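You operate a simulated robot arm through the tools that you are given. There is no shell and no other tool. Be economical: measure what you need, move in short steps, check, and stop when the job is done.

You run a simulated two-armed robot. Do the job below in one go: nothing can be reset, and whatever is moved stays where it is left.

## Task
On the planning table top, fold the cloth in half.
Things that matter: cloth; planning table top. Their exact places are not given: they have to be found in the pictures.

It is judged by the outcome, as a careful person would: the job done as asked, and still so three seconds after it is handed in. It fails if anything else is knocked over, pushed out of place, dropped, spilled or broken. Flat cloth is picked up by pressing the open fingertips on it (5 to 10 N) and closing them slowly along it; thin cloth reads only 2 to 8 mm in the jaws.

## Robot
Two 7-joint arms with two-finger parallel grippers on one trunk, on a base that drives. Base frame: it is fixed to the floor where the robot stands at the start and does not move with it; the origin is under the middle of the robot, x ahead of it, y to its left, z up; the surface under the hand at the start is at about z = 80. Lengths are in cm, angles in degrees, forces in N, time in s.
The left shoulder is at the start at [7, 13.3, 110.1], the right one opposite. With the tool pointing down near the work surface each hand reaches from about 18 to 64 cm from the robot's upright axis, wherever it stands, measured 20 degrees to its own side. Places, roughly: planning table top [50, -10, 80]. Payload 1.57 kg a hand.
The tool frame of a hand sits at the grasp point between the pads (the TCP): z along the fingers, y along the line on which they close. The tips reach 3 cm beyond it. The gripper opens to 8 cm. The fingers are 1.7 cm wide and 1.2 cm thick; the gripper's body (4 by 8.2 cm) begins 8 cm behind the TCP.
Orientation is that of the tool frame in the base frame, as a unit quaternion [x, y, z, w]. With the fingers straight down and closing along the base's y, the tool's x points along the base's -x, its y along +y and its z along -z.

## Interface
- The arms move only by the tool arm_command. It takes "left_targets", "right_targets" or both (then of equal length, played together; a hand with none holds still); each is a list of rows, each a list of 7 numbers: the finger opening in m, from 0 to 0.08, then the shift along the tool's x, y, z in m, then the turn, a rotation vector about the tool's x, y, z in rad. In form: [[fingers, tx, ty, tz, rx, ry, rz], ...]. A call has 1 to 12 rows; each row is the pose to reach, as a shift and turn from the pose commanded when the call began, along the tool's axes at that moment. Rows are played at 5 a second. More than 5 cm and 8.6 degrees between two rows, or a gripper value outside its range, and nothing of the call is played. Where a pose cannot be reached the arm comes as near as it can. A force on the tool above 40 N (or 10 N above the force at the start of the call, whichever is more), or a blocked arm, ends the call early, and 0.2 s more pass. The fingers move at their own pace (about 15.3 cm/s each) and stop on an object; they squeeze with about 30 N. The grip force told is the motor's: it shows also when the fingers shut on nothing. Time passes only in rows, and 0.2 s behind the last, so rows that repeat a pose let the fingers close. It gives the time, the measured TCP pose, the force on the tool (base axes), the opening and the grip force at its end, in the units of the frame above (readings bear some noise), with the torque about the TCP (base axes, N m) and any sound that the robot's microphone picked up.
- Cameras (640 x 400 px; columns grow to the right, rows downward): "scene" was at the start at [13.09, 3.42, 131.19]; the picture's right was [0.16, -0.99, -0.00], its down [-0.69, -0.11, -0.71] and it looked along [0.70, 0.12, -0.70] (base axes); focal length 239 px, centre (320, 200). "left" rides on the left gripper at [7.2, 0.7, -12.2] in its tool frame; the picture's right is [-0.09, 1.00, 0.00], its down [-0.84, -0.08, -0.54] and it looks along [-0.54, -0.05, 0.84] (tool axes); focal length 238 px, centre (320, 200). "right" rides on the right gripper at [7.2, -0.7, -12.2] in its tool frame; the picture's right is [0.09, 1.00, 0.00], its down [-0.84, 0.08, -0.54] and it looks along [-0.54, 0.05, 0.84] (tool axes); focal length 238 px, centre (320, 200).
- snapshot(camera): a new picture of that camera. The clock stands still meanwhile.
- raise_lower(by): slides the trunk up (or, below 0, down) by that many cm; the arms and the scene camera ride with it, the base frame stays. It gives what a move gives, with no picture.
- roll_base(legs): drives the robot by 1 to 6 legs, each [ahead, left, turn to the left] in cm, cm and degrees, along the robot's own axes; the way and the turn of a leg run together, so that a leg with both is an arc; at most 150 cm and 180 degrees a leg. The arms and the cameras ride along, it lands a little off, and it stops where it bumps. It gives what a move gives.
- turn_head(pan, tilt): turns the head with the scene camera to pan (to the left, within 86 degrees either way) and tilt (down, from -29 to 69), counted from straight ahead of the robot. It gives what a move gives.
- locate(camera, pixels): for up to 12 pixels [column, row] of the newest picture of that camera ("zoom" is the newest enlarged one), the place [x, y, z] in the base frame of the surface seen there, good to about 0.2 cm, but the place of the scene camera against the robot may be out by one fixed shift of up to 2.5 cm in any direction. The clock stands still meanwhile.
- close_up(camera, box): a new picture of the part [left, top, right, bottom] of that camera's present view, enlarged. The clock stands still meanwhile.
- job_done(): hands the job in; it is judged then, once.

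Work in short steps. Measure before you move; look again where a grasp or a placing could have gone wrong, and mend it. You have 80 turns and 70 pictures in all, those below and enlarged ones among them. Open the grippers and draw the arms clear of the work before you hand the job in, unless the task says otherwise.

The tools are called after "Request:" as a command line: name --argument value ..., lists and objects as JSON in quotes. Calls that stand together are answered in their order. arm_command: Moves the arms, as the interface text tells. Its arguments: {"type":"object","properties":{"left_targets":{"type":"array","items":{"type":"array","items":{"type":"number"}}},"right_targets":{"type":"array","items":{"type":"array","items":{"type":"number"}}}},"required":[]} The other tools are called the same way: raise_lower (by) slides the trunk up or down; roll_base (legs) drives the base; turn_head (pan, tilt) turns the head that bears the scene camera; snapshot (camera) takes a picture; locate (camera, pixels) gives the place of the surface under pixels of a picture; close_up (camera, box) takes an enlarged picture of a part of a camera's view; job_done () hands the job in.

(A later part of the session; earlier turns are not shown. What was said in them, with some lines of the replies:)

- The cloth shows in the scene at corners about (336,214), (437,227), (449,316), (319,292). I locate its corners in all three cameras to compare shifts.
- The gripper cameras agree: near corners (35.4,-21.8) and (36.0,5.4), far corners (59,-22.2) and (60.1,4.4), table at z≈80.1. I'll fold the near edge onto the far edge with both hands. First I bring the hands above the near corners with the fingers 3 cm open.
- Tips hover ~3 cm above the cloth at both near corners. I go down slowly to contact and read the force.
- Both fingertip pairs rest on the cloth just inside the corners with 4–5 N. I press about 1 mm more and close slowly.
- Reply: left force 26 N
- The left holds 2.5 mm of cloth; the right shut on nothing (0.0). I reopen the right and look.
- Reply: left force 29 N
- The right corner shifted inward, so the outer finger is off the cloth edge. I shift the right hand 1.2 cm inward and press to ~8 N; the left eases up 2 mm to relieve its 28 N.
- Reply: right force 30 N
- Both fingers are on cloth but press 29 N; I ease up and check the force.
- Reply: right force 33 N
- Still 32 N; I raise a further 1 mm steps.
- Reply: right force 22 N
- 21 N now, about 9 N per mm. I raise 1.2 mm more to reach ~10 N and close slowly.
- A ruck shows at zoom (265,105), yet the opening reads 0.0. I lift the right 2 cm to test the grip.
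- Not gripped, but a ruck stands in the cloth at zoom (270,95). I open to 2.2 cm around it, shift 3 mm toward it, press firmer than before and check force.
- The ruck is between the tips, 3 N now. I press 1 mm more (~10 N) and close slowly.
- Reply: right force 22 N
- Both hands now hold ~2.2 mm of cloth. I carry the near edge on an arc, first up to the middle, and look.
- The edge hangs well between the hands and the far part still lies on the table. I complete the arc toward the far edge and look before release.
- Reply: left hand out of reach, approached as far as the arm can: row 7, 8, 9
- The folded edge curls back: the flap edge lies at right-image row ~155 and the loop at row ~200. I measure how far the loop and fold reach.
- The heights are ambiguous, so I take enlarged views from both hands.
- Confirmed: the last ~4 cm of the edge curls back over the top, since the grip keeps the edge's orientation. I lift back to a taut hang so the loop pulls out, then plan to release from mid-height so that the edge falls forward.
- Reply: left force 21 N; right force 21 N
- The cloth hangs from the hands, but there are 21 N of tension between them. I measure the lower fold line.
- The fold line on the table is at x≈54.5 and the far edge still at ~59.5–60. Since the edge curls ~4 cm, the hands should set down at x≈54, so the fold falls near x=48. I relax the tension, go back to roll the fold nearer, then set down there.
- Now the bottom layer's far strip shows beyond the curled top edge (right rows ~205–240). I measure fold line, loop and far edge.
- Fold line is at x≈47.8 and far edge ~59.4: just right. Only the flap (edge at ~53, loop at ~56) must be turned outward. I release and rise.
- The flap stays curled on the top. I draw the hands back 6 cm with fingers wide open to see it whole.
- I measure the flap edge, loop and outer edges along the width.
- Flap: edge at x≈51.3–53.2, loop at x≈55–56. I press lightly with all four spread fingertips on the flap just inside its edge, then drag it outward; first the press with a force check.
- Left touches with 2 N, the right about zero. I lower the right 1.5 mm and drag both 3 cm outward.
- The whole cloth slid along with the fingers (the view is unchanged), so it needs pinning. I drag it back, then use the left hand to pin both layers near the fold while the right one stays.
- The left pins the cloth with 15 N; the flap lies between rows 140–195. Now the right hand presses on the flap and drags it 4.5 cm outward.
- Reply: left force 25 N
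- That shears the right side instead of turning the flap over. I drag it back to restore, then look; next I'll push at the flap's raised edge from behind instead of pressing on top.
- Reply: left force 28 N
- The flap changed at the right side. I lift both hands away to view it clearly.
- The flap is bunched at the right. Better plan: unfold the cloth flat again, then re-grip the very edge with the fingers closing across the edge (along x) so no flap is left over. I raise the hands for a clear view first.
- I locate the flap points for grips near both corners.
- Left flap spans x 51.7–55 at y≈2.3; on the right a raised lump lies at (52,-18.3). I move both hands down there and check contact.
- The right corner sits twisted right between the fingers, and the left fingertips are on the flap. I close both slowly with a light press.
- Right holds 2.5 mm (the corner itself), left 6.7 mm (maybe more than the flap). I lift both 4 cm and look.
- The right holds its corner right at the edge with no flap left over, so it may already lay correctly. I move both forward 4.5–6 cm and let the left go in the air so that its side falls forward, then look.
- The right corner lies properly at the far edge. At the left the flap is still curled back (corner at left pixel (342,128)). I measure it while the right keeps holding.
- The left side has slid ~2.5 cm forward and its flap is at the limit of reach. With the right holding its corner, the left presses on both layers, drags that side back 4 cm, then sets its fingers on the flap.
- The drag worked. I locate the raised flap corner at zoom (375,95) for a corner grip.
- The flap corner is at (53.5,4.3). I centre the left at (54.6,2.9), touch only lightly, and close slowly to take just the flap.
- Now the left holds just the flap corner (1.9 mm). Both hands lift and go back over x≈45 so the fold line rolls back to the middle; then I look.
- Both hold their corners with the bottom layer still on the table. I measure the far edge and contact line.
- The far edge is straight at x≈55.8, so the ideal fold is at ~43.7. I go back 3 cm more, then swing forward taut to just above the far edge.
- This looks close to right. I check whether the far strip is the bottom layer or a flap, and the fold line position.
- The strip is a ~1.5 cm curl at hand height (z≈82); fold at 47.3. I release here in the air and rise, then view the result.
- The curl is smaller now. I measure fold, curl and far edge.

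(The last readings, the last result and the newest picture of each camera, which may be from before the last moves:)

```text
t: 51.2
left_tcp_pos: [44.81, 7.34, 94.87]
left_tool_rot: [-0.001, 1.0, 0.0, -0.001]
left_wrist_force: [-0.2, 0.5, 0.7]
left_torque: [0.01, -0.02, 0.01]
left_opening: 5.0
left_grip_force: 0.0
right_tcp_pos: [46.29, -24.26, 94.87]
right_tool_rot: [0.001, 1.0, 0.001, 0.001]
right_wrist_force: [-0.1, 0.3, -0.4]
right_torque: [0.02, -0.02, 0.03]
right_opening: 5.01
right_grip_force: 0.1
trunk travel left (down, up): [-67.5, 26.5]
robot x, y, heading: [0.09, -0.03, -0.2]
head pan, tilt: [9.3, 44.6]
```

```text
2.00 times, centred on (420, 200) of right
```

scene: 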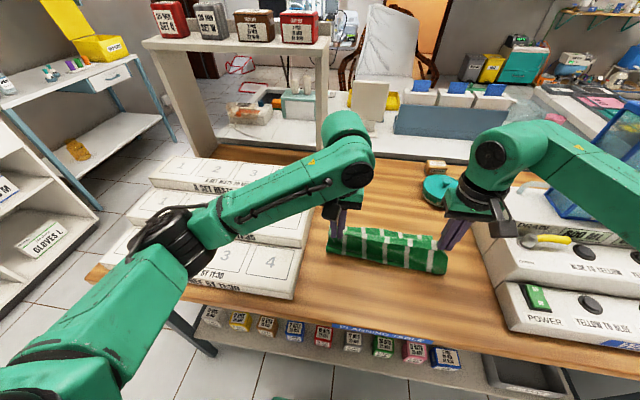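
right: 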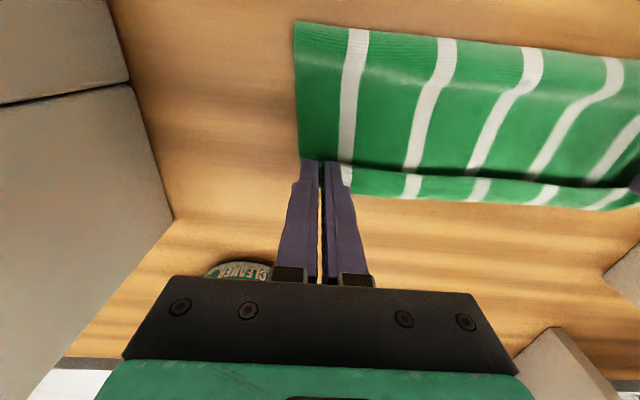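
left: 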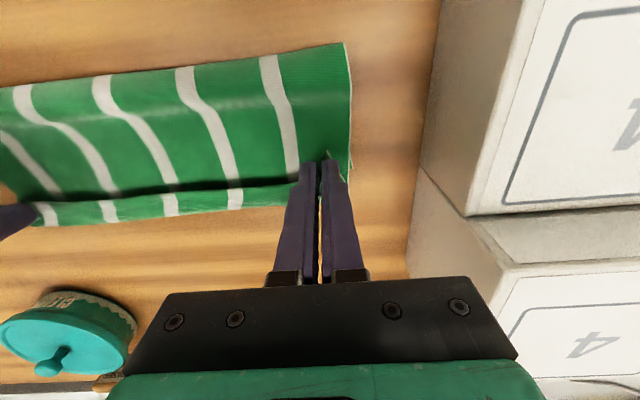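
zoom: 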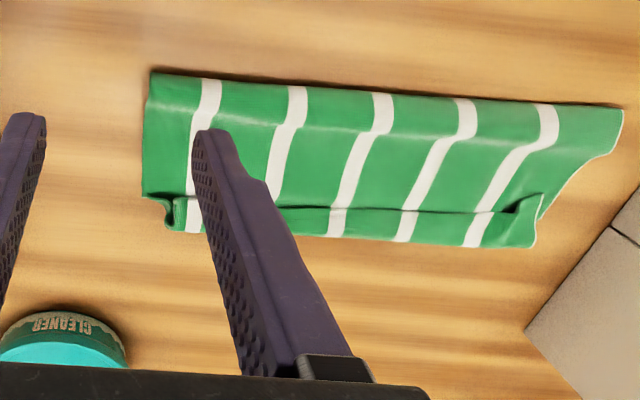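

Fold is at x≈47.4, rim at 57.4, with a ~2 cm curl standing up. I pin near the fold with the left hand, and sweep the right hand's spread fingertips, almost without pressure, from behind against the curl's edge, outward.

Request:
arm_command --left_targets '[[0.08, -0.02, -0.04, 0.02, 0, 0, 0], [0.08, -0.047, -0.08, 0.03, 0, 0, 0], [0.08, -0.047, -0.103, 0.07, 0, 0, 0], [0.08, -0.047, -0.103, 0.11, 0, 0, 0], [0.08, -0.047, -0.103, 0.1185, 0, 0, 0], [0.08, -0.047, -0.103, 0.1185, 0, 0, 0], [0.08, -0.047, -0.103, 0.1185, 0, 0, 0], [0.08, -0.047, -0.103, 0.1185, 0, 0, 0], [0.08, -0.047, -0.103, 0.1185, 0, 0, 0], [0.08, -0.047, -0.103, 0.1185, 0, 0, 0], [0.08, -0.047, -0.103, 0.1185, 0, 0, 0], [0.08, -0.047, -0.103, 0.1185, 0, 0, 0]]' --right_targets '[[0.08, -0.02, 0.03, 0.02, 0, 0, 0], [0.08, -0.045, 0.06, 0.05, 0, 0, 0], [0.08, -0.065, 0.073, 0.085, 0, 0, 0], [0.08, -0.065, 0.073, 0.104, 0, 0, 0], [0.08, -0.065, 0.073, 0.113, 0, 0, 0], [0.08, -0.074, 0.073, 0.113, 0, 0, 0], [0.08, -0.083, 0.073, 0.113, 0, 0, 0], [0.08, -0.092, 0.073, 0.113, 0, 0, 0], [0.08, -0.101, 0.073, 0.112, 0, 0, 0], [0.08, -0.109, 0.073, 0.111, 0, 0, 0], [0.08, -0.117, 0.073, 0.11, 0, 0, 0], [0.08, -0.123, 0.073, 0.11, 0, 0, 0]]'

Request:
snapshot --camera "right"

```text
t: 53.8
left_tcp_pos: [49.85, -3.15, 83.07]
left_tool_rot: [0.001, 1.0, -0.001, 0.002]
left_wrist_force: [7.4, -1.9, 25.9]
left_torque: [0.41, -0.14, -0.1]
left_opening: 8.0
left_grip_force: 0.0
right_tcp_pos: [58.71, -17.17, 84.07]
right_tool_rot: [0.0, 1.0, 0.0, 0.0]
right_wrist_force: [0.2, 0.5, -0.3]
right_torque: [-0.01, 0.01, -0.01]
right_opening: 7.97
right_grip_force: 0.2
trunk travel left (down, up): [-67.5, 26.5]
robot x, y, heading: [0.01, 0.23, -0.1]
head pan, tilt: [9.3, 44.6]
```

```text
9 pictures are left
```

right: 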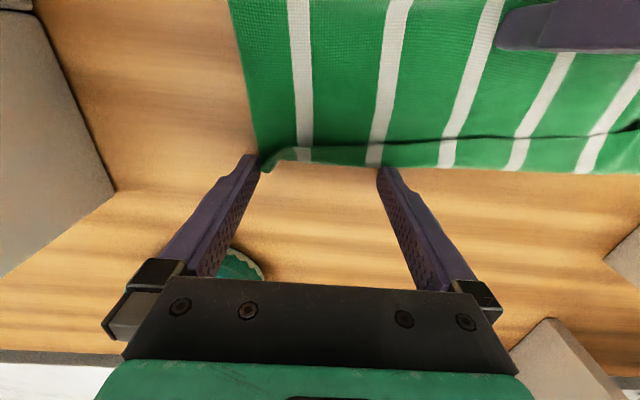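

The curl has shrunk a lot on the right (rows ~147–165). I measure it, picture-free.

Request:
locate --camera "right" --pixels '[[264, 168], [262, 150], [302, 148], [302, 160], [370, 147], [370, 164], [450, 138], [450, 168], [560, 135], [550, 172], [600, 172]]'

```text
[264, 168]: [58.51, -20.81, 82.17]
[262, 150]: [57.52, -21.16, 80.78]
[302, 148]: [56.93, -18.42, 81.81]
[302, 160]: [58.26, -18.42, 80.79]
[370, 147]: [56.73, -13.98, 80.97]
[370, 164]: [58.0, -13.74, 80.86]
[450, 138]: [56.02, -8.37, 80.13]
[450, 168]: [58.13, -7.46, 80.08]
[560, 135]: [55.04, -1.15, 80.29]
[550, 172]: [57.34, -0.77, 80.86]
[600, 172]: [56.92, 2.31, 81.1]
```

The right curl is ~1.2 cm now. I repeat the sweep slightly lower and shifted 1.5 cm, with the left still pinning.

Request:
arm_command --right_targets '[[0.08, 0.0, 0, -0.02, 0, 0, 0], [0.08, 0.03, 0.008, -0.02, 0, 0, 0], [0.08, 0.046, 0.015, -0.01, 0, 0, 0], [0.08, 0.046, 0.015, 0.006, 0, 0, 0], [0.08, 0.038, 0.015, 0.006, 0, 0, 0], [0.08, 0.03, 0.015, 0.006, 0, 0, 0], [0.08, 0.022, 0.015, 0.006, 0, 0, 0], [0.08, 0.014, 0.015, 0.006, 0, 0, 0], [0.08, 0.006, 0.015, 0.006, 0, 0, 0], [0.08, 0.0, 0.015, 0.006, 0, 0, 0], [0.08, -0.006, 0.015, 0.006, 0, 0, 0], [0.08, -0.01, 0.015, 0.006, 0, 0, 0]]'

Request:
snapshot --camera "right"

```text
t: 56.4
left_tcp_pos: [49.75, -3.2, 83.14]
left_tool_rot: [0.0, 1.0, -0.001, 0.003]
left_wrist_force: [4.9, -1.0, 26.7]
left_torque: [0.28, -0.1, -0.07]
left_opening: 7.96
left_grip_force: 0.0
right_tcp_pos: [59.43, -15.61, 83.29]
right_tool_rot: [0.0, 1.0, 0.0, 0.002]
right_wrist_force: [0.3, -0.4, -0.2]
right_torque: [0.02, 0.01, -0.03]
right_opening: 7.98
right_grip_force: 0.0
trunk travel left (down, up): [-67.5, 26.5]
robot x, y, heading: [-0.17, 0.41, -0.2]
head pan, tilt: [9.3, 44.6]
```

```text
8 pictures are left
```

right: 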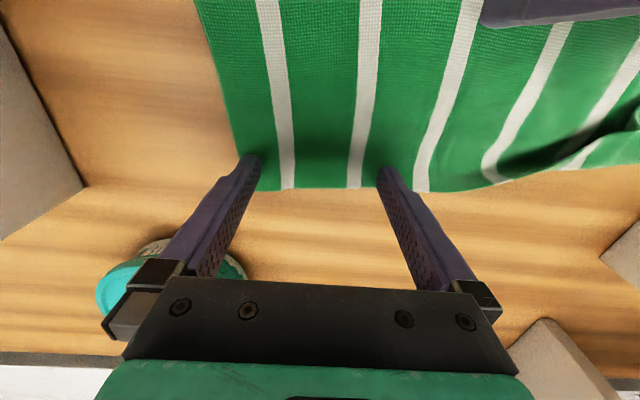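

The right part is now fully unrolled. I swap roles: the right hand pins near the fold, then the left sweeps its curl.

Request:
arm_command --left_targets '[[0.08, 0, 0, 0, 0, 0, 0], [0.08, 0, 0, 0, 0, 0, 0], [0.08, 0, 0, 0, 0, 0, 0], [0.08, 0, 0, 0, 0, 0, 0], [0.08, 0, 0, 0, 0, 0, 0], [0.08, 0, 0, 0, 0, 0, 0], [0.08, 0, 0, -0.02, 0, 0, 0], [0.08, -0.01, 0.02, -0.02, 0, 0, 0], [0.08, -0.02, 0.033, -0.01, 0, 0, 0]]' --right_targets '[[0.08, 0, 0, -0.025, 0, 0, 0], [0.08, 0.03, 0.005, -0.03, 0, 0, 0], [0.08, 0.065, 0.015, -0.03, 0, 0, 0], [0.08, 0.094, 0.024, -0.02, 0, 0, 0], [0.08, 0.094, 0.024, 0.0, 0, 0, 0], [0.08, 0.094, 0.024, 0.003, 0, 0, 0], [0.08, 0.094, 0.024, 0.003, 0, 0, 0], [0.08, 0.094, 0.024, 0.003, 0, 0, 0], [0.08, 0.094, 0.024, 0.003, 0, 0, 0]]'

Request:
snapshot --camera "left"

```text
t: 57.4
left_tcp_pos: [49.53, -3.48, 83.28]
left_tool_rot: [0.008, 1.0, 0.0, -0.001]
left_wrist_force: [-7.1, 3.1, 12.1]
left_torque: [-0.04, -0.3, -0.21]
left_opening: 7.85
left_grip_force: 0.0
right_tcp_pos: [51.45, -13.59, 85.86]
right_tool_rot: [0.01, 1.0, 0.001, 0.012]
right_wrist_force: [4.8, -2.2, 1.6]
right_torque: [0.2, 0.32, -0.19]
right_opening: 7.84
right_grip_force: 0.1
trunk travel left (down, up): [-67.5, 26.5]
robot x, y, heading: [-0.26, -0.03, 0.1]
head pan, tilt: [9.3, 44.6]
stopped in row 5 (left hand): the force on the tool passed its limit at 54 N (the readings are from after the stop); the commanded pose is now the measured one
```

```text
7 pictures are left
```

left: 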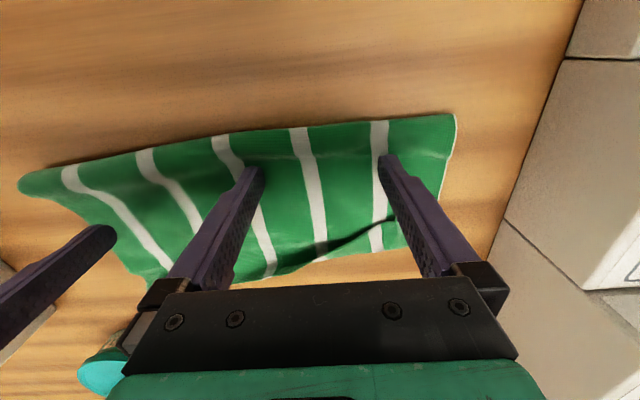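

The hands touched each other at the side. I shift the right 3 cm away in y, and then set it down as pin; the left then lifts and moves to its side.

Request:
arm_command --left_targets '[[0.08, 0, 0, 0, 0, 0, 0], [0.08, 0, 0, 0, 0, 0, 0], [0.08, 0, 0, 0, 0, 0, 0], [0.08, 0, 0, 0, 0, 0, 0], [0.08, 0, 0, -0.02, 0, 0, 0], [0.08, -0.01, 0.02, -0.02, 0, 0, 0], [0.08, -0.022, 0.037, -0.01, 0, 0, 0]]' --right_targets '[[0.08, 0.0, -0.03, -0.01, 0, 0, 0], [0.06, 0.015, -0.03, -0.0, 0, 0, 0], [0.06, 0.015, -0.03, 0.02, 0, 0, 0], [0.06, 0.015, -0.03, 0.0275, 0, 0, 0], [0.06, 0.015, -0.03, 0.0285, 0, 0, 0], [0.06, 0.015, -0.03, 0.0285, 0, 0, 0], [0.06, 0.015, -0.03, 0.0285, 0, 0, 0]]'

Request:
locate --camera "left" --pixels '[[452, 118], [300, 130], [20, 185], [400, 215], [400, 245], [340, 242], [345, 256], [275, 272], [160, 280], [130, 272]]'

```text
t: 59.0
left_tcp_pos: [51.58, 0.45, 84.23]
left_tool_rot: [0.007, 1.0, -0.001, -0.001]
left_wrist_force: [0.2, -0.8, -0.7]
left_torque: [0.05, 0.02, -0.04]
left_opening: 8.0
left_grip_force: 0.1
right_tcp_pos: [49.72, -16.57, 83.22]
right_tool_rot: [0.01, 1.0, 0.001, 0.014]
right_wrist_force: [4.0, -6.2, 37.5]
right_torque: [-0.94, 0.06, 0.11]
right_opening: 6.08
right_grip_force: 0.2
trunk travel left (down, up): [-67.5, 26.5]
robot x, y, heading: [0.58, -0.09, -0.1]
head pan, tilt: [9.3, 44.6]
```

```text
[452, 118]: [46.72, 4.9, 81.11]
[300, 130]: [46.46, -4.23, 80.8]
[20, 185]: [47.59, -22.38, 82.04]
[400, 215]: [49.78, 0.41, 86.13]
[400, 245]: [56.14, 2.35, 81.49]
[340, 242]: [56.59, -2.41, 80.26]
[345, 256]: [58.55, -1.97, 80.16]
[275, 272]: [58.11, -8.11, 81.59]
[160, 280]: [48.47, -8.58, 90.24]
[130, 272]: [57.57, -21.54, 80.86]
```

Right pin presses 37 N; I ease it by 2 mm while the left lowers behind its curl and sweeps out to x≈58.4.

Request:
arm_command --left_targets '[[0.08, 0, 0, 0.004, 0, 0, 0], [0.08, 0, 0, 0.0085, 0, 0, 0], [0.08, -0.008, 0, 0.0085, 0, 0, 0], [0.08, -0.016, 0, 0.0085, 0, 0, 0], [0.08, -0.024, 0, 0.0085, 0, 0, 0], [0.08, -0.032, 0, 0.0085, 0, 0, 0], [0.08, -0.04, 0, 0.0085, 0, 0, 0], [0.08, -0.048, 0, 0.0085, 0, 0, 0], [0.08, -0.056, 0, 0.0085, 0, 0, 0], [0.08, -0.064, 0, 0.0085, 0, 0, 0], [0.08, -0.069, 0, 0.0085, 0, 0, 0]]' --right_targets '[[0.06, 0, 0, -0.002, 0, 0, 0], [0.06, 0, 0, -0.002, 0, 0, 0], [0.06, 0, 0, -0.002, 0, 0, 0], [0.06, 0, 0, -0.002, 0, 0, 0], [0.06, 0, 0, -0.002, 0, 0, 0], [0.06, 0, 0, -0.002, 0, 0, 0], [0.06, 0, 0, -0.002, 0, 0, 0], [0.06, 0, 0, -0.002, 0, 0, 0], [0.06, 0, 0, -0.002, 0, 0, 0], [0.06, 0, 0, -0.002, 0, 0, 0], [0.06, 0, 0, -0.002, 0, 0, 0]]'

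Request:
snapshot --camera "left"

```text
t: 61.4
left_tcp_pos: [57.45, 0.55, 83.3]
left_tool_rot: [0.007, 1.0, 0.001, -0.001]
left_wrist_force: [-0.3, -0.2, 0.7]
left_torque: [-0.02, 0.0, 0.05]
left_opening: 8.01
left_grip_force: 0.0
left hand out of reach, approached as far as the arm can: row 10, 11
right_tcp_pos: [49.78, -16.62, 83.18]
right_tool_rot: [0.01, 1.0, 0.001, 0.012]
right_wrist_force: [4.6, -2.7, 30.6]
right_torque: [-0.59, -0.03, 0.07]
right_opening: 6.07
right_grip_force: 0.2
trunk travel left (down, up): [-67.5, 26.5]
robot x, y, heading: [0.22, -0.13, 0.1]
head pan, tilt: [9.3, 44.6]
```

```text
6 pictures are left
```

left: 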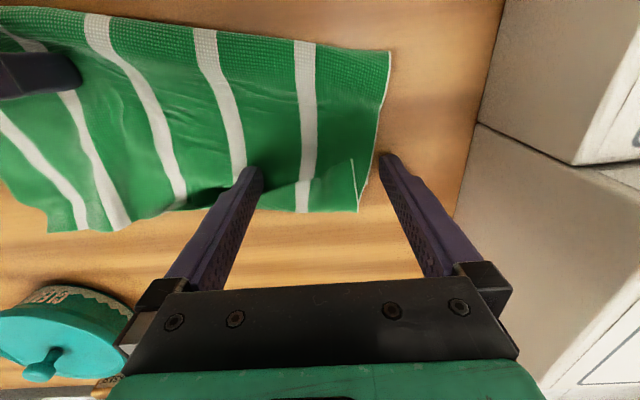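

The inner finger unrolled its part, but the outer one missed the corner. I locate the remaining corner curl.

Request:
locate --camera "left" --pixels '[[351, 162], [356, 209], [300, 180], [300, 210], [260, 190], [390, 55], [205, 35], [120, 225], [50, 228], [200, 195], [340, 185]]'

```text
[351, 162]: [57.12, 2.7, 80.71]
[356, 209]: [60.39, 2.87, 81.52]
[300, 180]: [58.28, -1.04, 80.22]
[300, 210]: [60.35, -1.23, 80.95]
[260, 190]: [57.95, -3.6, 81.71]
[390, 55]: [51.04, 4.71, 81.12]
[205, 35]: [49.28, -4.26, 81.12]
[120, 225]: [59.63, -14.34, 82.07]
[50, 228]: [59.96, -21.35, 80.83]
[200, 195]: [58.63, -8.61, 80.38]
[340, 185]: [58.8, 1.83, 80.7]
```

The left side slid ~3 cm forward (fold 51, rim 60.4). The left presses on both layers, drags that side back 3.5 cm, and then sweeps the remaining corner with narrower fingers centred at y≈1.2.

Request:
arm_command --left_targets '[[0.06, 0.0, 0, -0.02, 0, 0, 0], [0.04, 0.035, 0, -0.02, 0, 0, 0], [0.04, 0.035, 0, -0.003, 0, 0, 0], [0.04, 0.035, 0, 0.003, 0, 0, 0], [0.04, 0.045, 0, 0.003, 0, 0, 0], [0.04, 0.055, 0.002, 0.003, 0, 0, 0], [0.04, 0.063, 0.004, 0.003, 0, 0, 0], [0.04, 0.07, 0.006, 0.003, 0, 0, 0], [0.04, 0.07, 0.006, -0.02, 0, 0, 0], [0.02, 0.062, 0.008, -0.02, 0, 0, 0], [0.02, 0.062, 0.008, -0.002, 0, 0, 0]]'

Request:
snapshot --camera "left"

```text
t: 64.0
left_tcp_pos: [52.51, 4.04, 83.67]
left_tool_rot: [-0.014, 1.0, 0.015, 0.007]
left_wrist_force: [-0.2, 0.5, 0.1]
left_torque: [-0.02, -0.02, -0.02]
left_opening: 1.99
left_grip_force: 0.0
left hand out of reach, approached as far as the arm can: row 9
right_tcp_pos: [49.96, -16.6, 83.22]
right_tool_rot: [0.012, 1.0, 0.002, 0.011]
right_wrist_force: [-4.7, -1.1, 17.6]
right_torque: [-0.48, 0.21, -0.1]
right_opening: 5.88
right_grip_force: 0.0
trunk travel left (down, up): [-67.5, 26.5]
robot x, y, heading: [0.01, -0.09, -0.1]
head pan, tilt: [9.3, 44.6]
stopped in row 11 (left hand): the arm was blocked; the commanded pose is now the measured one
```

```text
5 pictures are left
```

left: 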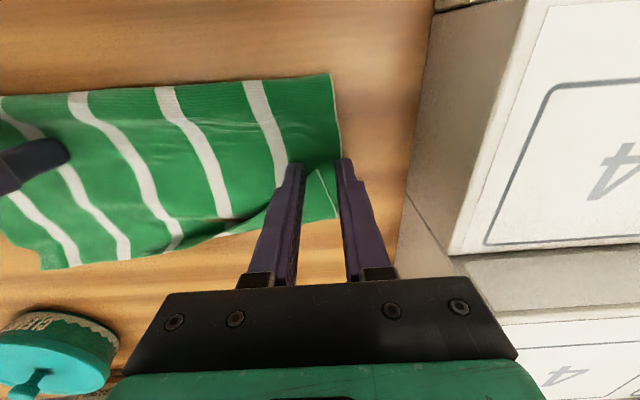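

The left arm stopped early at (52.5,4.0). I locate the corner relative to it before going on.

Request:
locate --camera "left" --pixels '[[330, 75], [320, 172], [338, 215], [310, 218], [230, 232], [175, 248], [60, 265], [165, 88], [5, 97], [395, 210], [300, 150]]'

```text
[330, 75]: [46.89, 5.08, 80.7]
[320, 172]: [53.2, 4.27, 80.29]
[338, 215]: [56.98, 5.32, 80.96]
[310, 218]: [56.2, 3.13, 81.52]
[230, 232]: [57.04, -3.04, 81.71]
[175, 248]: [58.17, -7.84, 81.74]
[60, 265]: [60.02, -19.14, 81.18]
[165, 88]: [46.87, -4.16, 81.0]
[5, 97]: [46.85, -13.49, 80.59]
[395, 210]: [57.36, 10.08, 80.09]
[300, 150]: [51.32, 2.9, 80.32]
```

Fold line is now straight at x≈46.9; the left curl's corner is at (53.2,4.3). I step back 1.2 cm, lower, and sweep it outward with nearly closed fingers.

Request:
arm_command --left_targets '[[0.02, 0.0, 0, -0.01, 0, 0, 0], [0.02, 0.014, -0.008, -0.01, 0, 0, 0], [0.02, 0.014, -0.008, 0.002, 0, 0, 0], [0.02, 0.006, -0.008, 0.003, 0, 0, 0], [0.02, -0.003, -0.008, 0.003, 0, 0, 0], [0.02, -0.012, -0.008, 0.003, 0, 0, 0], [0.02, -0.021, -0.008, 0.003, 0, 0, 0], [0.02, -0.03, -0.008, 0.003, 0, 0, 0], [0.02, -0.039, -0.008, 0.003, 0, 0, 0], [0.02, -0.047, -0.008, 0.003, 0, 0, 0], [0.02, -0.053, -0.008, 0.003, 0, 0, 0], [0.02, -0.053, -0.008, -0.02, 0, 0, 0]]'

Request:
snapshot --camera "left"

```text
t: 66.6
left_tcp_pos: [57.64, 3.07, 85.77]
left_tool_rot: [-0.012, 1.0, 0.012, 0.006]
left_wrist_force: [0.0, 1.2, 0.1]
left_torque: [0.0, 0.04, 0.02]
left_opening: 2.0
left_grip_force: 0.0
left hand out of reach, approached as far as the arm can: row 2
right_tcp_pos: [49.73, -16.52, 83.2]
right_tool_rot: [0.009, 1.0, 0.0, 0.012]
right_wrist_force: [-4.0, 0.7, 22.9]
right_torque: [-0.33, 0.2, -0.06]
right_opening: 5.87
right_grip_force: 0.0
trunk travel left (down, up): [-67.5, 26.5]
robot x, y, heading: [-0.18, -0.14, -0.2]
head pan, tilt: [9.3, 44.6]
```

```text
4 pictures are left
```

left: 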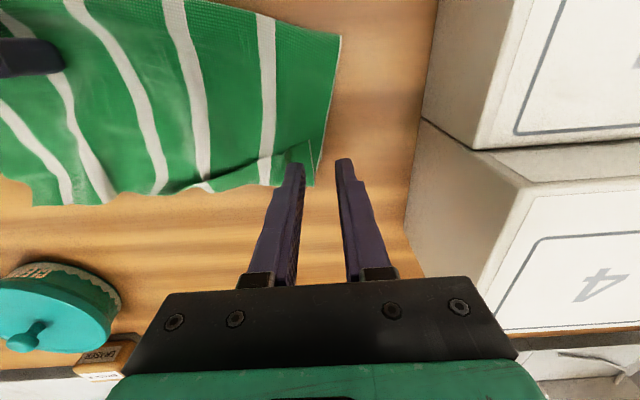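

Nearly all unrolled; only a small crumple at (290,160) remains. I measure the outline.

Request:
locate --camera "left" --pixels '[[337, 38], [170, 5], [312, 185], [265, 182], [205, 188], [150, 193], [100, 200], [50, 202], [300, 150], [290, 165], [318, 130], [275, 165]]'

```text
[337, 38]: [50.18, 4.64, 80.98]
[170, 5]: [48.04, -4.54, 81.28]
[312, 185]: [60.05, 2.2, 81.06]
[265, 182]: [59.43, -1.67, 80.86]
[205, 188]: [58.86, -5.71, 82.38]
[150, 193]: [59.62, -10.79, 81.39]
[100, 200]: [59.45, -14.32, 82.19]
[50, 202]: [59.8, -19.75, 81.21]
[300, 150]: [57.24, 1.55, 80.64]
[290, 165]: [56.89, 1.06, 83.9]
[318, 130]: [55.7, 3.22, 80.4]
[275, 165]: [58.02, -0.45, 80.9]
```

The left side is again ~3 cm forward, with a small corner fold left. I drag it back 2.8 cm and sweep once more around y≈1.6.

Request:
arm_command --left_targets '[[0.04, 0.022, -0.015, 0.005, 0, 0, 0], [0.04, 0.022, -0.015, 0.02, 0, 0, 0], [0.04, 0.022, -0.015, 0.027, 0, 0, 0], [0.04, 0.031, -0.014, 0.027, 0, 0, 0], [0.04, 0.041, -0.013, 0.027, 0, 0, 0], [0.04, 0.05, -0.012, 0.027, 0, 0, 0], [0.04, 0.05, -0.012, 0.005, 0, 0, 0], [0.02, 0.05, -0.012, 0.01, 0, 0, 0], [0.02, 0.05, -0.012, 0.0225, 0, 0, 0]]'

Request:
arm_command --left_targets '[[0.02, -0.008, 0, 0.001, 0, 0, 0], [0.02, -0.016, 0, 0.001, 0, 0, 0], [0.02, -0.024, 0, 0.001, 0, 0, 0], [0.02, -0.032, 0, 0.001, 0, 0, 0], [0.02, -0.04, 0, 0.001, 0, 0, 0], [0.02, -0.048, 0, 0.001, 0, 0, 0], [0.02, -0.055, 0, 0.001, 0, 0, 0], [0.02, -0.055, 0, -0.02, 0, 0, 0]]'

Request:
snapshot --camera "left"

```text
t: 68.6
left_tcp_pos: [53.4, 3.26, 83.98]
left_tool_rot: [-0.023, 0.999, 0.019, 0.014]
left_wrist_force: [-0.5, -0.4, 0.0]
left_torque: [-0.01, 0.0, -0.02]
left_opening: 2.03
left_grip_force: 0.1
right_tcp_pos: [49.64, -16.54, 83.09]
right_tool_rot: [0.01, 1.0, 0.0, 0.012]
right_wrist_force: [-2.7, -0.3, 23.8]
right_torque: [-0.31, 0.19, -0.05]
right_opening: 5.87
right_grip_force: 0.0
trunk travel left (down, up): [-67.5, 26.5]
robot x, y, heading: [-0.11, 0.09, -0.3]
head pan, tilt: [9.3, 44.6]
```

```text
t: 70.4
left_tcp_pos: [57.91, 1.87, 85.61]
left_tool_rot: [-0.011, 1.0, 0.013, 0.007]
left_wrist_force: [0.1, 0.2, 0.0]
left_torque: [0.0, 0.04, 0.02]
left_opening: 2.01
left_grip_force: 0.0
left hand out of reach, approached as far as the arm can: row 7
right_tcp_pos: [49.65, -16.59, 83.2]
right_tool_rot: [0.01, 1.0, 0.001, 0.011]
right_wrist_force: [-4.1, 1.3, 21.7]
right_torque: [-0.35, 0.19, -0.05]
right_opening: 5.89
right_grip_force: 0.1
trunk travel left (down, up): [-67.5, 26.5]
robot x, y, heading: [0.05, -0.16, -0.0]
head pan, tilt: [9.3, 44.6]
```

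```text
3 pictures are left
```

left: 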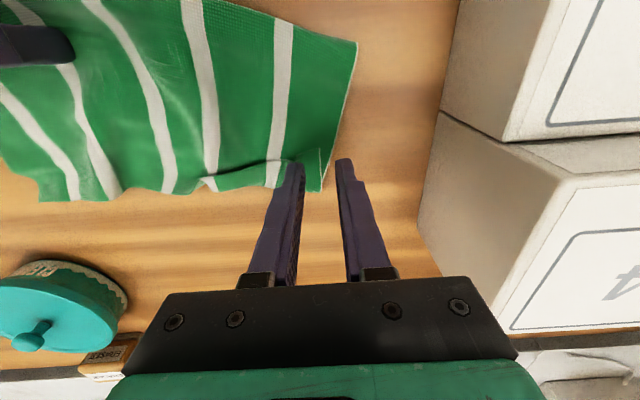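

The left corner is almost flat, with a thin crease left. I measure to true up the left side.

Request:
locate --camera "left" --pixels '[[355, 42], [190, 3], [322, 188], [335, 120], [275, 187], [212, 188], [170, 193], [110, 197], [45, 200], [322, 152], [260, 165], [240, 180]]'

```text
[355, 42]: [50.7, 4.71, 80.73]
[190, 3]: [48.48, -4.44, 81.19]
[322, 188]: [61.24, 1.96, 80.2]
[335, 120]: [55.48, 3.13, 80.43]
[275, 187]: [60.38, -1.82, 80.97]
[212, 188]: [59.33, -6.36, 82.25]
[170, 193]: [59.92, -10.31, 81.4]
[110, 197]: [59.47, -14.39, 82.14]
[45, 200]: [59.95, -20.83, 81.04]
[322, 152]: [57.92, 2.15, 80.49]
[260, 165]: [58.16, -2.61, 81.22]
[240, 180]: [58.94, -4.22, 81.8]
```

A ~2.5 cm curl remains at the left corner, because the last sweep was too high (z≈83.9). I re-pin with the right hand closer, at y≈-10, while the left waits above.

Request:
arm_command --left_targets '[[0.03, 0, 0.005, -0.01, 0, 0, 0], [0.03, 0, 0.005, -0.01, 0, 0, 0], [0.03, 0, 0.005, -0.01, 0, 0, 0], [0.03, 0, 0.005, -0.01, 0, 0, 0], [0.03, 0, 0.005, -0.01, 0, 0, 0], [0.03, 0, 0.005, -0.01, 0, 0, 0]]' --right_targets '[[0.06, 0, 0, -0.025, 0, 0, 0], [0.04, 0, 0.03, -0.025, 0, 0, 0], [0.03, 0, 0.06, -0.025, 0, 0, 0], [0.03, 0, 0.06, -0.01, 0, 0, 0], [0.03, 0, 0.06, 0.0, 0, 0, 0], [0.03, 0, 0.06, 0.0, 0, 0, 0]]'

```text
t: 71.8
left_tcp_pos: [58.18, 2.14, 86.61]
left_tool_rot: [-0.011, 1.0, 0.012, 0.006]
left_wrist_force: [0.2, -0.2, -0.5]
left_torque: [-0.03, 0.01, -0.01]
left_opening: 3.0
left_grip_force: 0.0
right_tcp_pos: [50.05, -10.79, 83.17]
right_tool_rot: [0.011, 1.0, 0.002, 0.011]
right_wrist_force: [1.0, -2.2, 17.2]
right_torque: [-0.19, 0.0, 0.06]
right_opening: 3.04
right_grip_force: 0.1
trunk travel left (down, up): [-67.5, 26.5]
robot x, y, heading: [0.08, 0.02, -0.1]
head pan, tilt: [9.3, 44.6]
```

Pinned with 17 N. The left presses between fold and curl at x≈55.5 and drags the side back 3 cm, then lifts.

Request:
arm_command --left_targets '[[0.03, 0.027, 0, 0.0, 0, 0, 0], [0.03, 0.027, 0, 0.025, 0, 0, 0], [0.03, 0.027, 0, 0.0355, 0, 0, 0], [0.03, 0.034, 0, 0.0355, 0, 0, 0], [0.03, 0.041, 0, 0.0355, 0, 0, 0], [0.03, 0.048, 0, 0.0355, 0, 0, 0], [0.03, 0.055, 0, 0.0355, 0, 0, 0], [0.03, 0.057, 0, 0.0355, 0, 0, 0]]'

```text
t: 73.6
left_tcp_pos: [52.5, 2.19, 83.27]
left_tool_rot: [-0.011, 1.0, 0.013, 0.009]
left_wrist_force: [8.4, -0.8, 27.9]
left_torque: [-0.61, -0.15, 0.18]
left_opening: 3.01
left_grip_force: 0.1
right_tcp_pos: [49.79, -10.63, 83.09]
right_tool_rot: [0.009, 1.0, 0.001, 0.011]
right_wrist_force: [3.9, 0.3, 14.1]
right_torque: [-0.04, -0.05, 0.0]
right_opening: 3.01
right_grip_force: 0.1
trunk travel left (down, up): [-67.5, 26.5]
robot x, y, heading: [0.24, 0.06, 0.1]
head pan, tilt: [9.3, 44.6]
```

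The side is dragged back (left at 52.5, 28 N). Now I ease up, shift to y≈1.2, and sweep outward at light contact.

Request:
arm_command --left_targets '[[0.03, 0.002, 0, -0.012, 0, 0, 0], [0.025, 0.002, -0.01, -0.012, 0, 0, 0], [0.025, 0.0, -0.01, -0.003, 0, 0, 0], [0.025, -0.007, -0.01, -0.003, 0, 0, 0], [0.025, -0.014, -0.01, -0.003, 0, 0, 0], [0.025, -0.021, -0.01, -0.003, 0, 0, 0], [0.025, -0.028, -0.01, -0.003, 0, 0, 0], [0.025, -0.035, -0.01, -0.003, 0, 0, 0], [0.025, -0.042, -0.01, -0.003, 0, 0, 0], [0.025, -0.049, -0.01, -0.003, 0, 0, 0], [0.025, -0.054, -0.01, -0.003, 0, 0, 0], [0.025, -0.054, -0.01, -0.025, 0, 0, 0]]'

Request:
snapshot --camera "left"

```text
t: 76.2
left_tcp_pos: [57.87, 1.2, 85.52]
left_tool_rot: [-0.011, 1.0, 0.012, 0.007]
left_wrist_force: [-0.5, 0.5, 0.0]
left_torque: [0.0, 0.01, -0.02]
left_opening: 2.51
left_grip_force: 0.0
left hand out of reach, approached as far as the arm can: row 11
right_tcp_pos: [49.81, -10.64, 83.16]
right_tool_rot: [0.009, 1.0, 0.001, 0.011]
right_wrist_force: [0.0, 0.3, 26.2]
right_torque: [-0.16, 0.09, 0.08]
right_opening: 3.04
right_grip_force: 0.3
trunk travel left (down, up): [-67.5, 26.5]
robot x, y, heading: [-0.15, -0.1, 0.2]
head pan, tilt: [9.3, 44.6]
```

```text
2 pictures are left
```

left: 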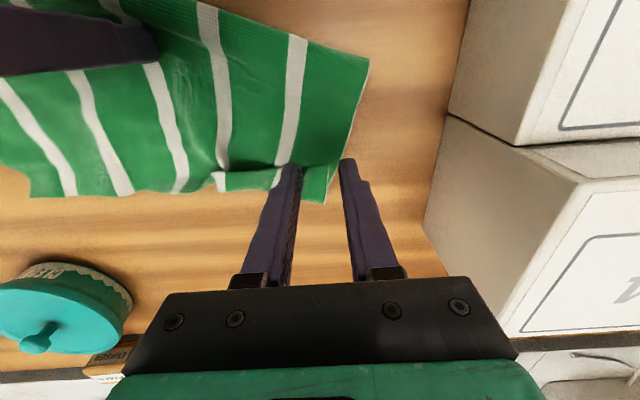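

Request:
locate --camera "left" --pixels '[[366, 60], [195, 3], [325, 202], [335, 155], [325, 170], [270, 188], [270, 168], [220, 190], [222, 165], [180, 193], [110, 195], [30, 196]]'

```text
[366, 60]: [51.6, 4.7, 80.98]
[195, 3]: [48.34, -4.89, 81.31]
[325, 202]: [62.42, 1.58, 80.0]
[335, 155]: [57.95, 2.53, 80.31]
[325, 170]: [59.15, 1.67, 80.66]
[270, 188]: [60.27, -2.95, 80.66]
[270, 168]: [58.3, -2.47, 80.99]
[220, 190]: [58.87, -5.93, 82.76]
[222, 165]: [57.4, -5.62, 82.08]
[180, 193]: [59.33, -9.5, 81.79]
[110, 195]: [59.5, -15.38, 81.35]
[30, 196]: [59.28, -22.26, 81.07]
```

The corner is flat now, but a ~2 cm curl remains around y −6…0, and the left side is forward. I drag it back 4 cm again.

Request:
arm_command --left_targets '[[0.03, 0.024, 0.008, 0.0, 0, 0, 0], [0.03, 0.024, 0.008, 0.018, 0, 0, 0], [0.03, 0.024, 0.008, 0.0242, 0, 0, 0], [0.03, 0.032, 0.008, 0.0242, 0, 0, 0], [0.03, 0.04, 0.008, 0.0242, 0, 0, 0], [0.03, 0.048, 0.008, 0.0242, 0, 0, 0], [0.03, 0.056, 0.008, 0.0242, 0, 0, 0], [0.03, 0.063, 0.008, 0.0242, 0, 0, 0]]'

```text
t: 78.0
left_tcp_pos: [51.54, 2.01, 83.24]
left_tool_rot: [-0.011, 1.0, 0.012, 0.009]
left_wrist_force: [6.7, -0.4, 25.0]
left_torque: [-0.52, -0.12, 0.11]
left_opening: 2.95
left_grip_force: 0.1
right_tcp_pos: [49.8, -10.58, 83.13]
right_tool_rot: [0.009, 1.0, 0.001, 0.01]
right_wrist_force: [0.5, 2.3, 14.2]
right_torque: [0.09, 0.05, 0.05]
right_opening: 3.03
right_grip_force: 0.0
trunk travel left (down, up): [-67.5, 26.5]
robot x, y, heading: [0.23, 0.19, 0.1]
head pan, tilt: [9.3, 44.6]
```

Now I sweep with the fingers wide so the inner tip runs at y≈-3 through the remaining curl.

Request:
arm_command --left_targets '[[0.05, 0.002, 0, -0.012, 0, 0, 0], [0.075, 0.0, -0.007, -0.012, 0, 0, 0], [0.075, -0.005, -0.007, -0.003, 0, 0, 0], [0.075, -0.013, -0.007, -0.003, 0, 0, 0], [0.075, -0.021, -0.007, -0.003, 0, 0, 0], [0.075, -0.029, -0.007, -0.003, 0, 0, 0], [0.075, -0.037, -0.007, -0.003, 0, 0, 0], [0.075, -0.045, -0.007, -0.003, 0, 0, 0], [0.075, -0.053, -0.007, -0.003, 0, 0, 0], [0.075, -0.06, -0.007, -0.003, 0, 0, 0], [0.075, -0.064, -0.007, -0.003, 0, 0, 0], [0.06, -0.064, -0.007, -0.025, 0, 0, 0]]'

```text
t: 80.6
left_tcp_pos: [57.89, 1.35, 85.54]
left_tool_rot: [-0.012, 1.0, 0.012, 0.007]
left_wrist_force: [-0.2, 0.4, -0.9]
left_torque: [-0.02, -0.01, 0.02]
left_opening: 6.03
left_grip_force: 0.0
left hand out of reach, approached as far as the arm can: row 11
right_tcp_pos: [49.77, -10.57, 83.07]
right_tool_rot: [0.009, 1.0, 0.002, 0.01]
right_wrist_force: [0.7, -0.5, 24.8]
right_torque: [-0.14, 0.09, 0.07]
right_opening: 3.07
right_grip_force: 1.0
trunk travel left (down, up): [-67.5, 26.5]
robot x, y, heading: [0.22, 0.31, 0.3]
head pan, tilt: [9.3, 44.6]
```

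I take a picture to see the result of that sweep.

Request:
snapshot --camera "left"

```text
1 pictures are left
```

left: 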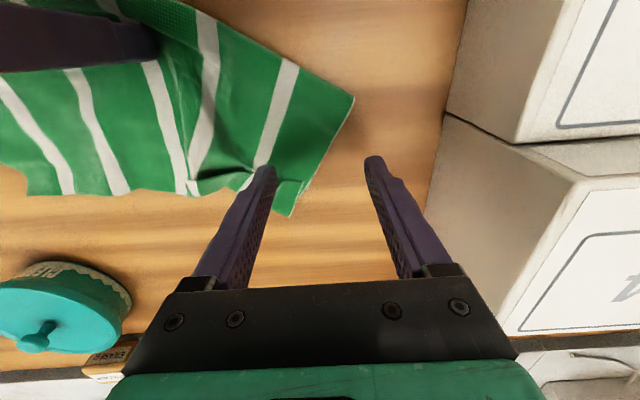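

Request:
locate --camera "left" --pixels '[[353, 98], [290, 215], [310, 165], [285, 185], [260, 165], [235, 185], [190, 193], [200, 165], [270, 52], [195, 10], [240, 172], [30, 193]]'

```text
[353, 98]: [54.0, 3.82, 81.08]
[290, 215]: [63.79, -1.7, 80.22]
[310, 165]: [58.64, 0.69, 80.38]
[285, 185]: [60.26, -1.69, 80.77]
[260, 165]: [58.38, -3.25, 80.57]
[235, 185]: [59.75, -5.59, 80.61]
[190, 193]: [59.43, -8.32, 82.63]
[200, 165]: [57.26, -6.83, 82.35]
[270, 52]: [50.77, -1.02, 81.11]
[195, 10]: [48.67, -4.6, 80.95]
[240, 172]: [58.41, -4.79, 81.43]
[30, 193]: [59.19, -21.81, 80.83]
```

The curl is nearly gone, but the left part is skewed: fold corner (54,3.8), far corner (63.8,-1.7). I press at (57,-0.5) with two tips and drag it back while turning ~28° counterclockwise.

Request:
arm_command --left_targets '[[0.04, 0.009, -0.018, 0.01, 0, 0, 0], [0.04, 0.009, -0.018, 0.019, 0, 0, 0], [0.04, 0.009, -0.018, 0.0238, 0, 0, 0], [0.04, 0.016, -0.013, 0.0238, 0, 0, -0.08], [0.04, 0.024, -0.007, 0.0238, 0, 0, -0.16], [0.04, 0.031, -0.002, 0.0238, 0, 0, -0.24], [0.04, 0.038, 0.004, 0.0238, 0, 0, -0.32], [0.04, 0.046, 0.009, 0.0238, 0, 0, -0.4], [0.04, 0.053, 0.0135, 0.0238, 0, 0, -0.48], [0.04, 0.053, 0.0135, 0.0238, 0, 0, -0.48]]'

```text
t: 81.0
left_tcp_pos: [57.51, 0.05, 84.9]
left_tool_rot: [-0.014, 1.0, 0.011, 0.007]
left_wrist_force: [0.3, 0.2, 0.3]
left_torque: [-0.01, 0.0, 0.02]
left_opening: 4.0
left_grip_force: 0.1
right_tcp_pos: [49.94, -10.52, 83.22]
right_tool_rot: [0.01, 1.0, 0.003, 0.011]
right_wrist_force: [-3.7, -0.2, 17.7]
right_torque: [-0.16, 0.21, -0.06]
right_opening: 3.01
right_grip_force: 0.2
trunk travel left (down, up): [-67.5, 26.5]
robot x, y, heading: [-0.04, 0.03, 0.1]
head pan, tilt: [9.3, 44.6]
stopped in row 2 (right hand): the force on the tool passed its limit at 45 N (the readings are from after the stop); the commanded pose is now the measured one
```

The hands touched lightly again. I lift the left 2 cm and move the right pin 4.5 cm further to the right.

Request:
arm_command --left_targets '[[0.04, 0, 0.01, -0.015, 0, 0, 0], [0.04, 0, 0.01, -0.015, 0, 0, 0], [0.04, 0, 0.01, -0.015, 0, 0, 0], [0.04, 0, 0.01, -0.015, 0, 0, 0], [0.04, 0, 0.01, -0.015, 0, 0, 0]]' --right_targets '[[0.03, 0, 0, -0.01, 0, 0, 0], [0.03, 0, -0.02, -0.015, 0, 0, 0], [0.03, 0, -0.045, -0.01, 0, 0, 0], [0.03, 0, -0.045, 0.0, 0, 0, 0], [0.03, 0, -0.045, 0.001, 0, 0, 0]]'

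```text
t: 82.2
left_tcp_pos: [57.41, 1.02, 86.35]
left_tool_rot: [-0.014, 1.0, 0.011, 0.006]
left_wrist_force: [0.0, 0.5, -0.9]
left_torque: [-0.02, -0.01, 0.02]
left_opening: 4.01
left_grip_force: 0.0
right_tcp_pos: [50.01, -15.12, 83.09]
right_tool_rot: [0.011, 1.0, 0.003, 0.013]
right_wrist_force: [1.7, -3.5, 22.5]
right_torque: [-0.36, 0.05, 0.04]
right_opening: 3.07
right_grip_force: 0.0
trunk travel left (down, up): [-67.5, 26.5]
robot x, y, heading: [0.05, -0.15, 0.1]
head pan, tilt: [9.3, 44.6]
```

Right pins at y≈-15 (22 N). Now the left presses at (57,-0.5), drags back and turns.

Request:
arm_command --left_targets '[[0.04, 0.004, -0.015, 0.01, 0, 0, 0], [0.04, 0.004, -0.015, 0.028, 0, 0, 0], [0.04, 0.004, -0.015, 0.032, 0, 0, 0], [0.04, 0.011, -0.01, 0.032, 0, 0, -0.08], [0.04, 0.019, -0.004, 0.032, 0, 0, -0.16], [0.04, 0.026, 0.001, 0.032, 0, 0, -0.24], [0.04, 0.033, 0.007, 0.032, 0, 0, -0.32], [0.04, 0.041, 0.012, 0.032, 0, 0, -0.4], [0.04, 0.048, 0.017, 0.032, 0, 0, -0.48], [0.04, 0.048, 0.017, 0.032, 0, 0, -0.48]]'

```text
t: 84.5
left_tcp_pos: [53.49, 4.29, 83.76]
left_tool_rot: [-0.266, 0.964, 0.013, 0.021]
left_wrist_force: [0.4, -0.3, -0.3]
left_torque: [0.02, 0.0, -0.03]
left_opening: 4.0
left_grip_force: 0.2
right_tcp_pos: [49.82, -15.09, 83.14]
right_tool_rot: [0.01, 1.0, 0.003, 0.013]
right_wrist_force: [5.3, -4.3, 33.5]
right_torque: [-0.46, -0.03, 0.02]
right_opening: 3.08
right_grip_force: 0.7
trunk travel left (down, up): [-67.5, 26.5]
robot x, y, heading: [-0.28, -0.06, -0.1]
head pan, tilt: [9.3, 44.6]
```

The left ended at (53.5,4.3) with contact lost near the end. I raise both hands, undo the yaw, then draw back for one whole scene view.

Request:
arm_command --left_targets '[[0.04, 0, 0, -0.03, 0, 0, 0], [0.04, 0, 0, -0.07, 0, 0, 0.1], [0.04, 0, 0, -0.11, 0, 0, 0.22], [0.04, 0, 0, -0.15, 0, 0, 0.34], [0.04, 0, 0, -0.19, 0, 0, 0.45], [0.04, 0, 0, -0.195, 0, 0, 0.54]]' --right_targets '[[0.03, 0, 0, -0.03, 0, 0, 0], [0.03, 0, 0, -0.07, 0, 0, 0], [0.03, 0.02, -0.03, -0.11, 0, 0, 0], [0.03, 0.05, -0.06, -0.13, 0, 0, 0], [0.03, 0.08, -0.09, -0.15, 0, 0, 0], [0.03, 0.09, -0.1, -0.18, 0, 0, 0]]'

Request:
arm_command --left_targets '[[0.04, 0.04, 0.02, 0, 0, 0, 0], [0.04, 0.08, 0.04, 0, 0, 0, 0], [0.04, 0.115, 0.07, 0, 0, 0, 0], [0.04, 0.125, 0.085, 0, 0, 0, 0]]'

Request:
close_up --camera "scene" --box '[290, 170, 490, 295]'

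```text
refused: row 3 steps farther than a row can; nothing moved
```

```text
t: 85.1
left_tcp_pos: [50.3, 7.81, 83.93]
left_tool_rot: [-0.283, 0.954, 0.043, 0.093]
left_wrist_force: [1.8, -15.3, 6.6]
left_torque: [-0.23, 0.01, 0.0]
left_opening: 2.86
left_grip_force: 0.1
left hand out of reach, approached as far as the arm can: row 1, 2, 3
right_tcp_pos: [49.86, -15.36, 83.22]
right_tool_rot: [0.011, 1.0, 0.008, 0.012]
right_wrist_force: [-2.3, 0.9, 10.4]
right_torque: [-0.11, 0.15, -0.06]
right_opening: 2.86
right_grip_force: 0.2
trunk travel left (down, up): [-67.5, 26.5]
robot x, y, heading: [-0.13, 0.07, -0.2]
head pan, tilt: [9.3, 44.6]
stopped in row 3 (right hand): the force on the tool passed its limit at 45 N (the readings are from after the stop); the commanded pose is now the measured one
```

```text
3.20 times, centred on (390, 232) of scene
```

zoom: 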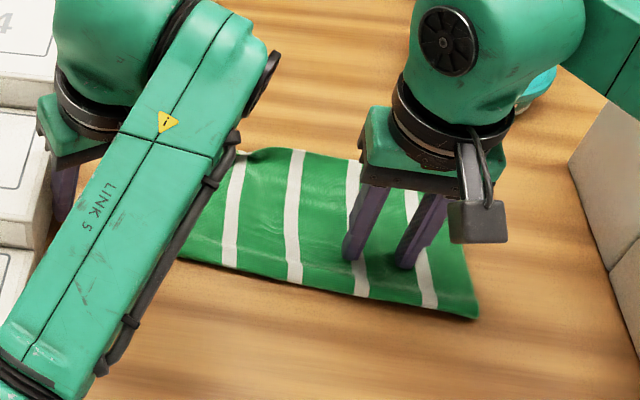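

The first call was refused, so the left slid low and pushes against something at its left side (15 N). I back it off to the right at once and then lift; I also locate the cloth in this last picture.

Request:
arm_command --left_targets '[[0.03, 0, -0.012, -0.003, 0, 0, 0], [0.03, 0, -0.015, -0.03, 0, 0, 0], [0.03, 0, -0.015, -0.06, 0, 0, 0], [0.03, 0, -0.015, -0.09, 0, 0, 0]]'

Request:
locate --camera "zoom" --pixels '[[185, 260], [235, 268], [300, 282], [365, 296], [435, 308], [477, 316], [245, 152], [300, 150], [345, 157], [415, 190], [230, 190], [240, 165]]'

Request:
locate --camera "zoom" --pixels '[[50, 160], [30, 150], [20, 210], [30, 260], [10, 300], [465, 270], [295, 200], [250, 160], [270, 152], [470, 300], [455, 235], [60, 210]]'

```text
t: 85.6
left_tcp_pos: [50.47, 7.98, 83.7]
left_tool_rot: [-0.286, 0.953, 0.06, 0.083]
left_wrist_force: [-13.4, -19.4, -0.2]
left_torque: [-0.56, 0.39, 0.43]
left_opening: 2.25
left_grip_force: 0.0
left hand out of reach, approached as far as the arm can: row 2
right_tcp_pos: [49.59, -15.56, 83.27]
right_tool_rot: [0.01, 1.0, 0.008, 0.012]
right_wrist_force: [-0.1, 1.2, 6.3]
right_torque: [-0.09, 0.01, -0.01]
right_opening: 2.93
right_grip_force: 0.1
trunk travel left (down, up): [-67.5, 26.5]
robot x, y, heading: [0.36, 0.03, -0.3]
head pan, tilt: [9.3, 44.6]
stopped in row 2 (left hand): the force on the tool passed its limit at 70 N (the readings are from after the stop); the commanded pose is now the measured one
```

```text
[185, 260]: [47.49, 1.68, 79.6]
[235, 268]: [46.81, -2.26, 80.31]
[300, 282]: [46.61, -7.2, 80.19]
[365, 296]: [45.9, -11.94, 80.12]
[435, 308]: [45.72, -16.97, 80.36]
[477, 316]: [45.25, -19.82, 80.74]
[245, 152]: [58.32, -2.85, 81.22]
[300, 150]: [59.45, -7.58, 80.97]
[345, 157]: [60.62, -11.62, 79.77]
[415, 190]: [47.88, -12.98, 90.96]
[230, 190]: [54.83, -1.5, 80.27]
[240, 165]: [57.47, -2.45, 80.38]
```

```text
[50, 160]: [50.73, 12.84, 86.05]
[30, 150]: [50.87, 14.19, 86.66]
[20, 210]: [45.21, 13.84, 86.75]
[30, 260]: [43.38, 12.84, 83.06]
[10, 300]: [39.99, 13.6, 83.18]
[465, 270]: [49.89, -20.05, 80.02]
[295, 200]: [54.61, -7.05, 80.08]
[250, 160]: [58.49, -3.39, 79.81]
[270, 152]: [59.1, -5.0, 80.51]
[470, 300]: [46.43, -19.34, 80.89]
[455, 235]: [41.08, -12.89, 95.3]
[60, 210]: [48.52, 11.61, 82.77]
```

The left jams because of its yawed wrist (joint limit) with a finger against the rest block; the force pushes it toward −x,−y. I move it that way in small steps while turning the yaw back, before any lifting.

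Request:
arm_command --left_targets '[[0.022, 0.005, -0.003, 0, 0, 0, 0], [0.022, 0.01, -0.006, 0, 0, 0, 0.05], [0.022, 0.015, -0.009, 0, 0, 0, 0.12], [0.022, 0.018, -0.011, -0.003, 0, 0, 0.2]]'

```text
t: 86.6
left_tcp_pos: [50.31, 8.45, 83.94]
left_tool_rot: [-0.21, 0.97, 0.087, 0.087]
left_wrist_force: [-19.8, -27.6, -1.8]
left_torque: [-0.74, 0.52, 0.3]
left_opening: 0.76
left_grip_force: 0.1
right_tcp_pos: [49.54, -15.58, 83.23]
right_tool_rot: [0.012, 1.0, 0.009, 0.012]
right_wrist_force: [0.3, 0.8, 2.0]
right_torque: [-0.02, 0.05, 0.01]
right_opening: 2.92
right_grip_force: 0.0
trunk travel left (down, up): [-67.5, 26.5]
robot x, y, heading: [-0.03, -0.17, -0.2]
head pan, tilt: [9.3, 44.6]
stopped in row 4 (left hand): the force on the tool passed its limit at 42 N (the readings are from after the stop); the commanded pose is now the measured one
```

The left arm drifts against the block because of its wrist limit, so I use the base instead: first lift the right hand off the cloth, then shift the robot 2 cm to the right and 1 cm back to clear the contact.

Request:
arm_command --right_targets '[[0.03, 0, 0, -0.02, 0, 0, 0], [0.03, 0, 0, -0.06, 0, 0, 0], [0.03, 0, 0, -0.1, 0, 0, 0]]'

Request:
roll_base --legs '[[-1, -2, 0]]'

```text
t: 87.4
left_tcp_pos: [50.46, 8.51, 83.9]
left_tool_rot: [-0.211, 0.97, 0.086, 0.088]
left_wrist_force: [-17.4, -29.6, 4.1]
left_torque: [-0.7, 0.44, 0.25]
left_opening: 0.53
left_grip_force: 0.1
right_tcp_pos: [49.35, -15.8, 93.09]
right_tool_rot: [0.01, 1.0, 0.008, 0.012]
right_wrist_force: [-0.2, -0.7, -0.7]
right_torque: [0.0, -0.03, 0.03]
right_opening: 3.0
right_grip_force: 0.0
trunk travel left (down, up): [-67.5, 26.5]
robot x, y, heading: [0.03, -0.37, -0.3]
head pan, tilt: [9.3, 44.6]
```

```text
t: 88.2
left_tcp_pos: [49.76, 7.42, 83.57]
left_tool_rot: [-0.213, 0.97, 0.086, 0.085]
left_wrist_force: [0.1, 1.0, 0.2]
left_torque: [0.01, 0.0, -0.01]
left_opening: 2.21
left_grip_force: 0.0
right_tcp_pos: [48.92, -17.14, 92.95]
right_tool_rot: [0.009, 1.0, 0.005, 0.01]
right_wrist_force: [-0.8, 0.1, 1.3]
right_torque: [0.02, 0.01, 0.03]
right_opening: 3.0
right_grip_force: 0.1
trunk travel left (down, up): [-67.5, 26.5]
robot x, y, heading: [-0.92, -2.27, -0.3]
head pan, tilt: [9.3, 44.6]
```

Contact is free (≈0 N). I lift the whole trunk 14 cm vertically to bring the left clear.

Request:
raise_lower --by 14

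```text
t: 89.9
left_tcp_pos: [49.63, 7.41, 97.6]
left_tool_rot: [-0.213, 0.969, 0.088, 0.086]
left_wrist_force: [0.5, -0.4, 0.6]
left_torque: [0.02, -0.02, -0.03]
left_opening: 2.19
left_grip_force: 0.1
right_tcp_pos: [48.69, -17.27, 107.12]
right_tool_rot: [0.01, 1.0, 0.005, 0.01]
right_wrist_force: [0.3, 0.0, 0.0]
right_torque: [0.01, -0.02, 0.02]
right_opening: 2.98
right_grip_force: 0.1
trunk travel left (down, up): [-81.5, 12.5]
robot x, y, heading: [-1.33, -2.01, -0.1]
head pan, tilt: [9.3, 44.6]
```

Both hands are clear above. In the last picture the stripes run straight, with the fold at x≈46–47.5 and the upper edge at ≈58.3–60.6, about half the length. No pictures remain, so I only open the grippers and draw both arms up and back.

Request:
arm_command --left_targets '[[0.04, 0, 0, -0.02, 0, 0, 0.08], [0.06, 0.02, 0, -0.04, 0, 0, 0.18], [0.08, 0.05, 0, -0.06, 0, 0, 0.28], [0.08, 0.08, 0, -0.07, 0, 0, 0.36], [0.08, 0.08, 0, -0.07, 0, 0, 0.36]]' --right_targets '[[0.04, 0.02, 0, 0, 0, 0, 0], [0.06, 0.04, -0.02, 0, 0, 0, 0], [0.08, 0.06, -0.04, 0, 0, 0, 0], [0.08, 0.08, -0.06, 0, 0, 0, 0], [0.08, 0.08, -0.06, 0, 0, 0, 0]]'

```text
t: 90.9
left_tcp_pos: [50.23, 9.78, 103.51]
left_tool_rot: [-0.082, 0.969, 0.155, 0.175]
left_wrist_force: [-0.2, 0.5, -0.3]
left_torque: [-0.01, -0.05, 0.03]
left_opening: 8.04
left_grip_force: 0.0
left hand out of reach, approached as far as the arm can: row 2, 3, 4, 5
right_tcp_pos: [40.63, -23.04, 106.83]
right_tool_rot: [0.009, 1.0, 0.005, 0.01]
right_wrist_force: [0.3, -0.1, -0.1]
right_torque: [-0.01, -0.01, 0.01]
right_opening: 8.01
right_grip_force: 0.0
trunk travel left (down, up): [-81.5, 12.5]
robot x, y, heading: [-1.27, -2.4, -0.4]
head pan, tilt: [9.3, 44.6]
stopped in row 5 (left hand): the arm was blocked; the commanded pose is now the measured one
5 turns are left
```

Both grippers are open, empty and more than 20 cm above the table, so I hand the job in.

Request:
job_done

```text
The job is handed in.
```

I folded the cloth in half, near edge over far edge, and handed it in, but I couldn't check its left corner or whether I moved the rest block at the left.

- **Fold:** in the last picture the part I could see was folded about in half and the stripes ran straight. The fold line was at x≈45–47.5 and the edges at x≈58–60.5.
- **Left corner:** the left arm hid it in that picture, and I had no pictures left. It may still be slightly skewed or curled.
- **Rest block:** near the end the left hand jammed low against what was probably the block, with forces up to 70 N. I freed it by moving the base about 2 cm and raising the trunk 14 cm. The block may have shifted slightly.
- **Arms:** both grippers are open and more than 20 cm above the table. The left arm stopped short of pulling back, so it is still above the table beside the cloth.
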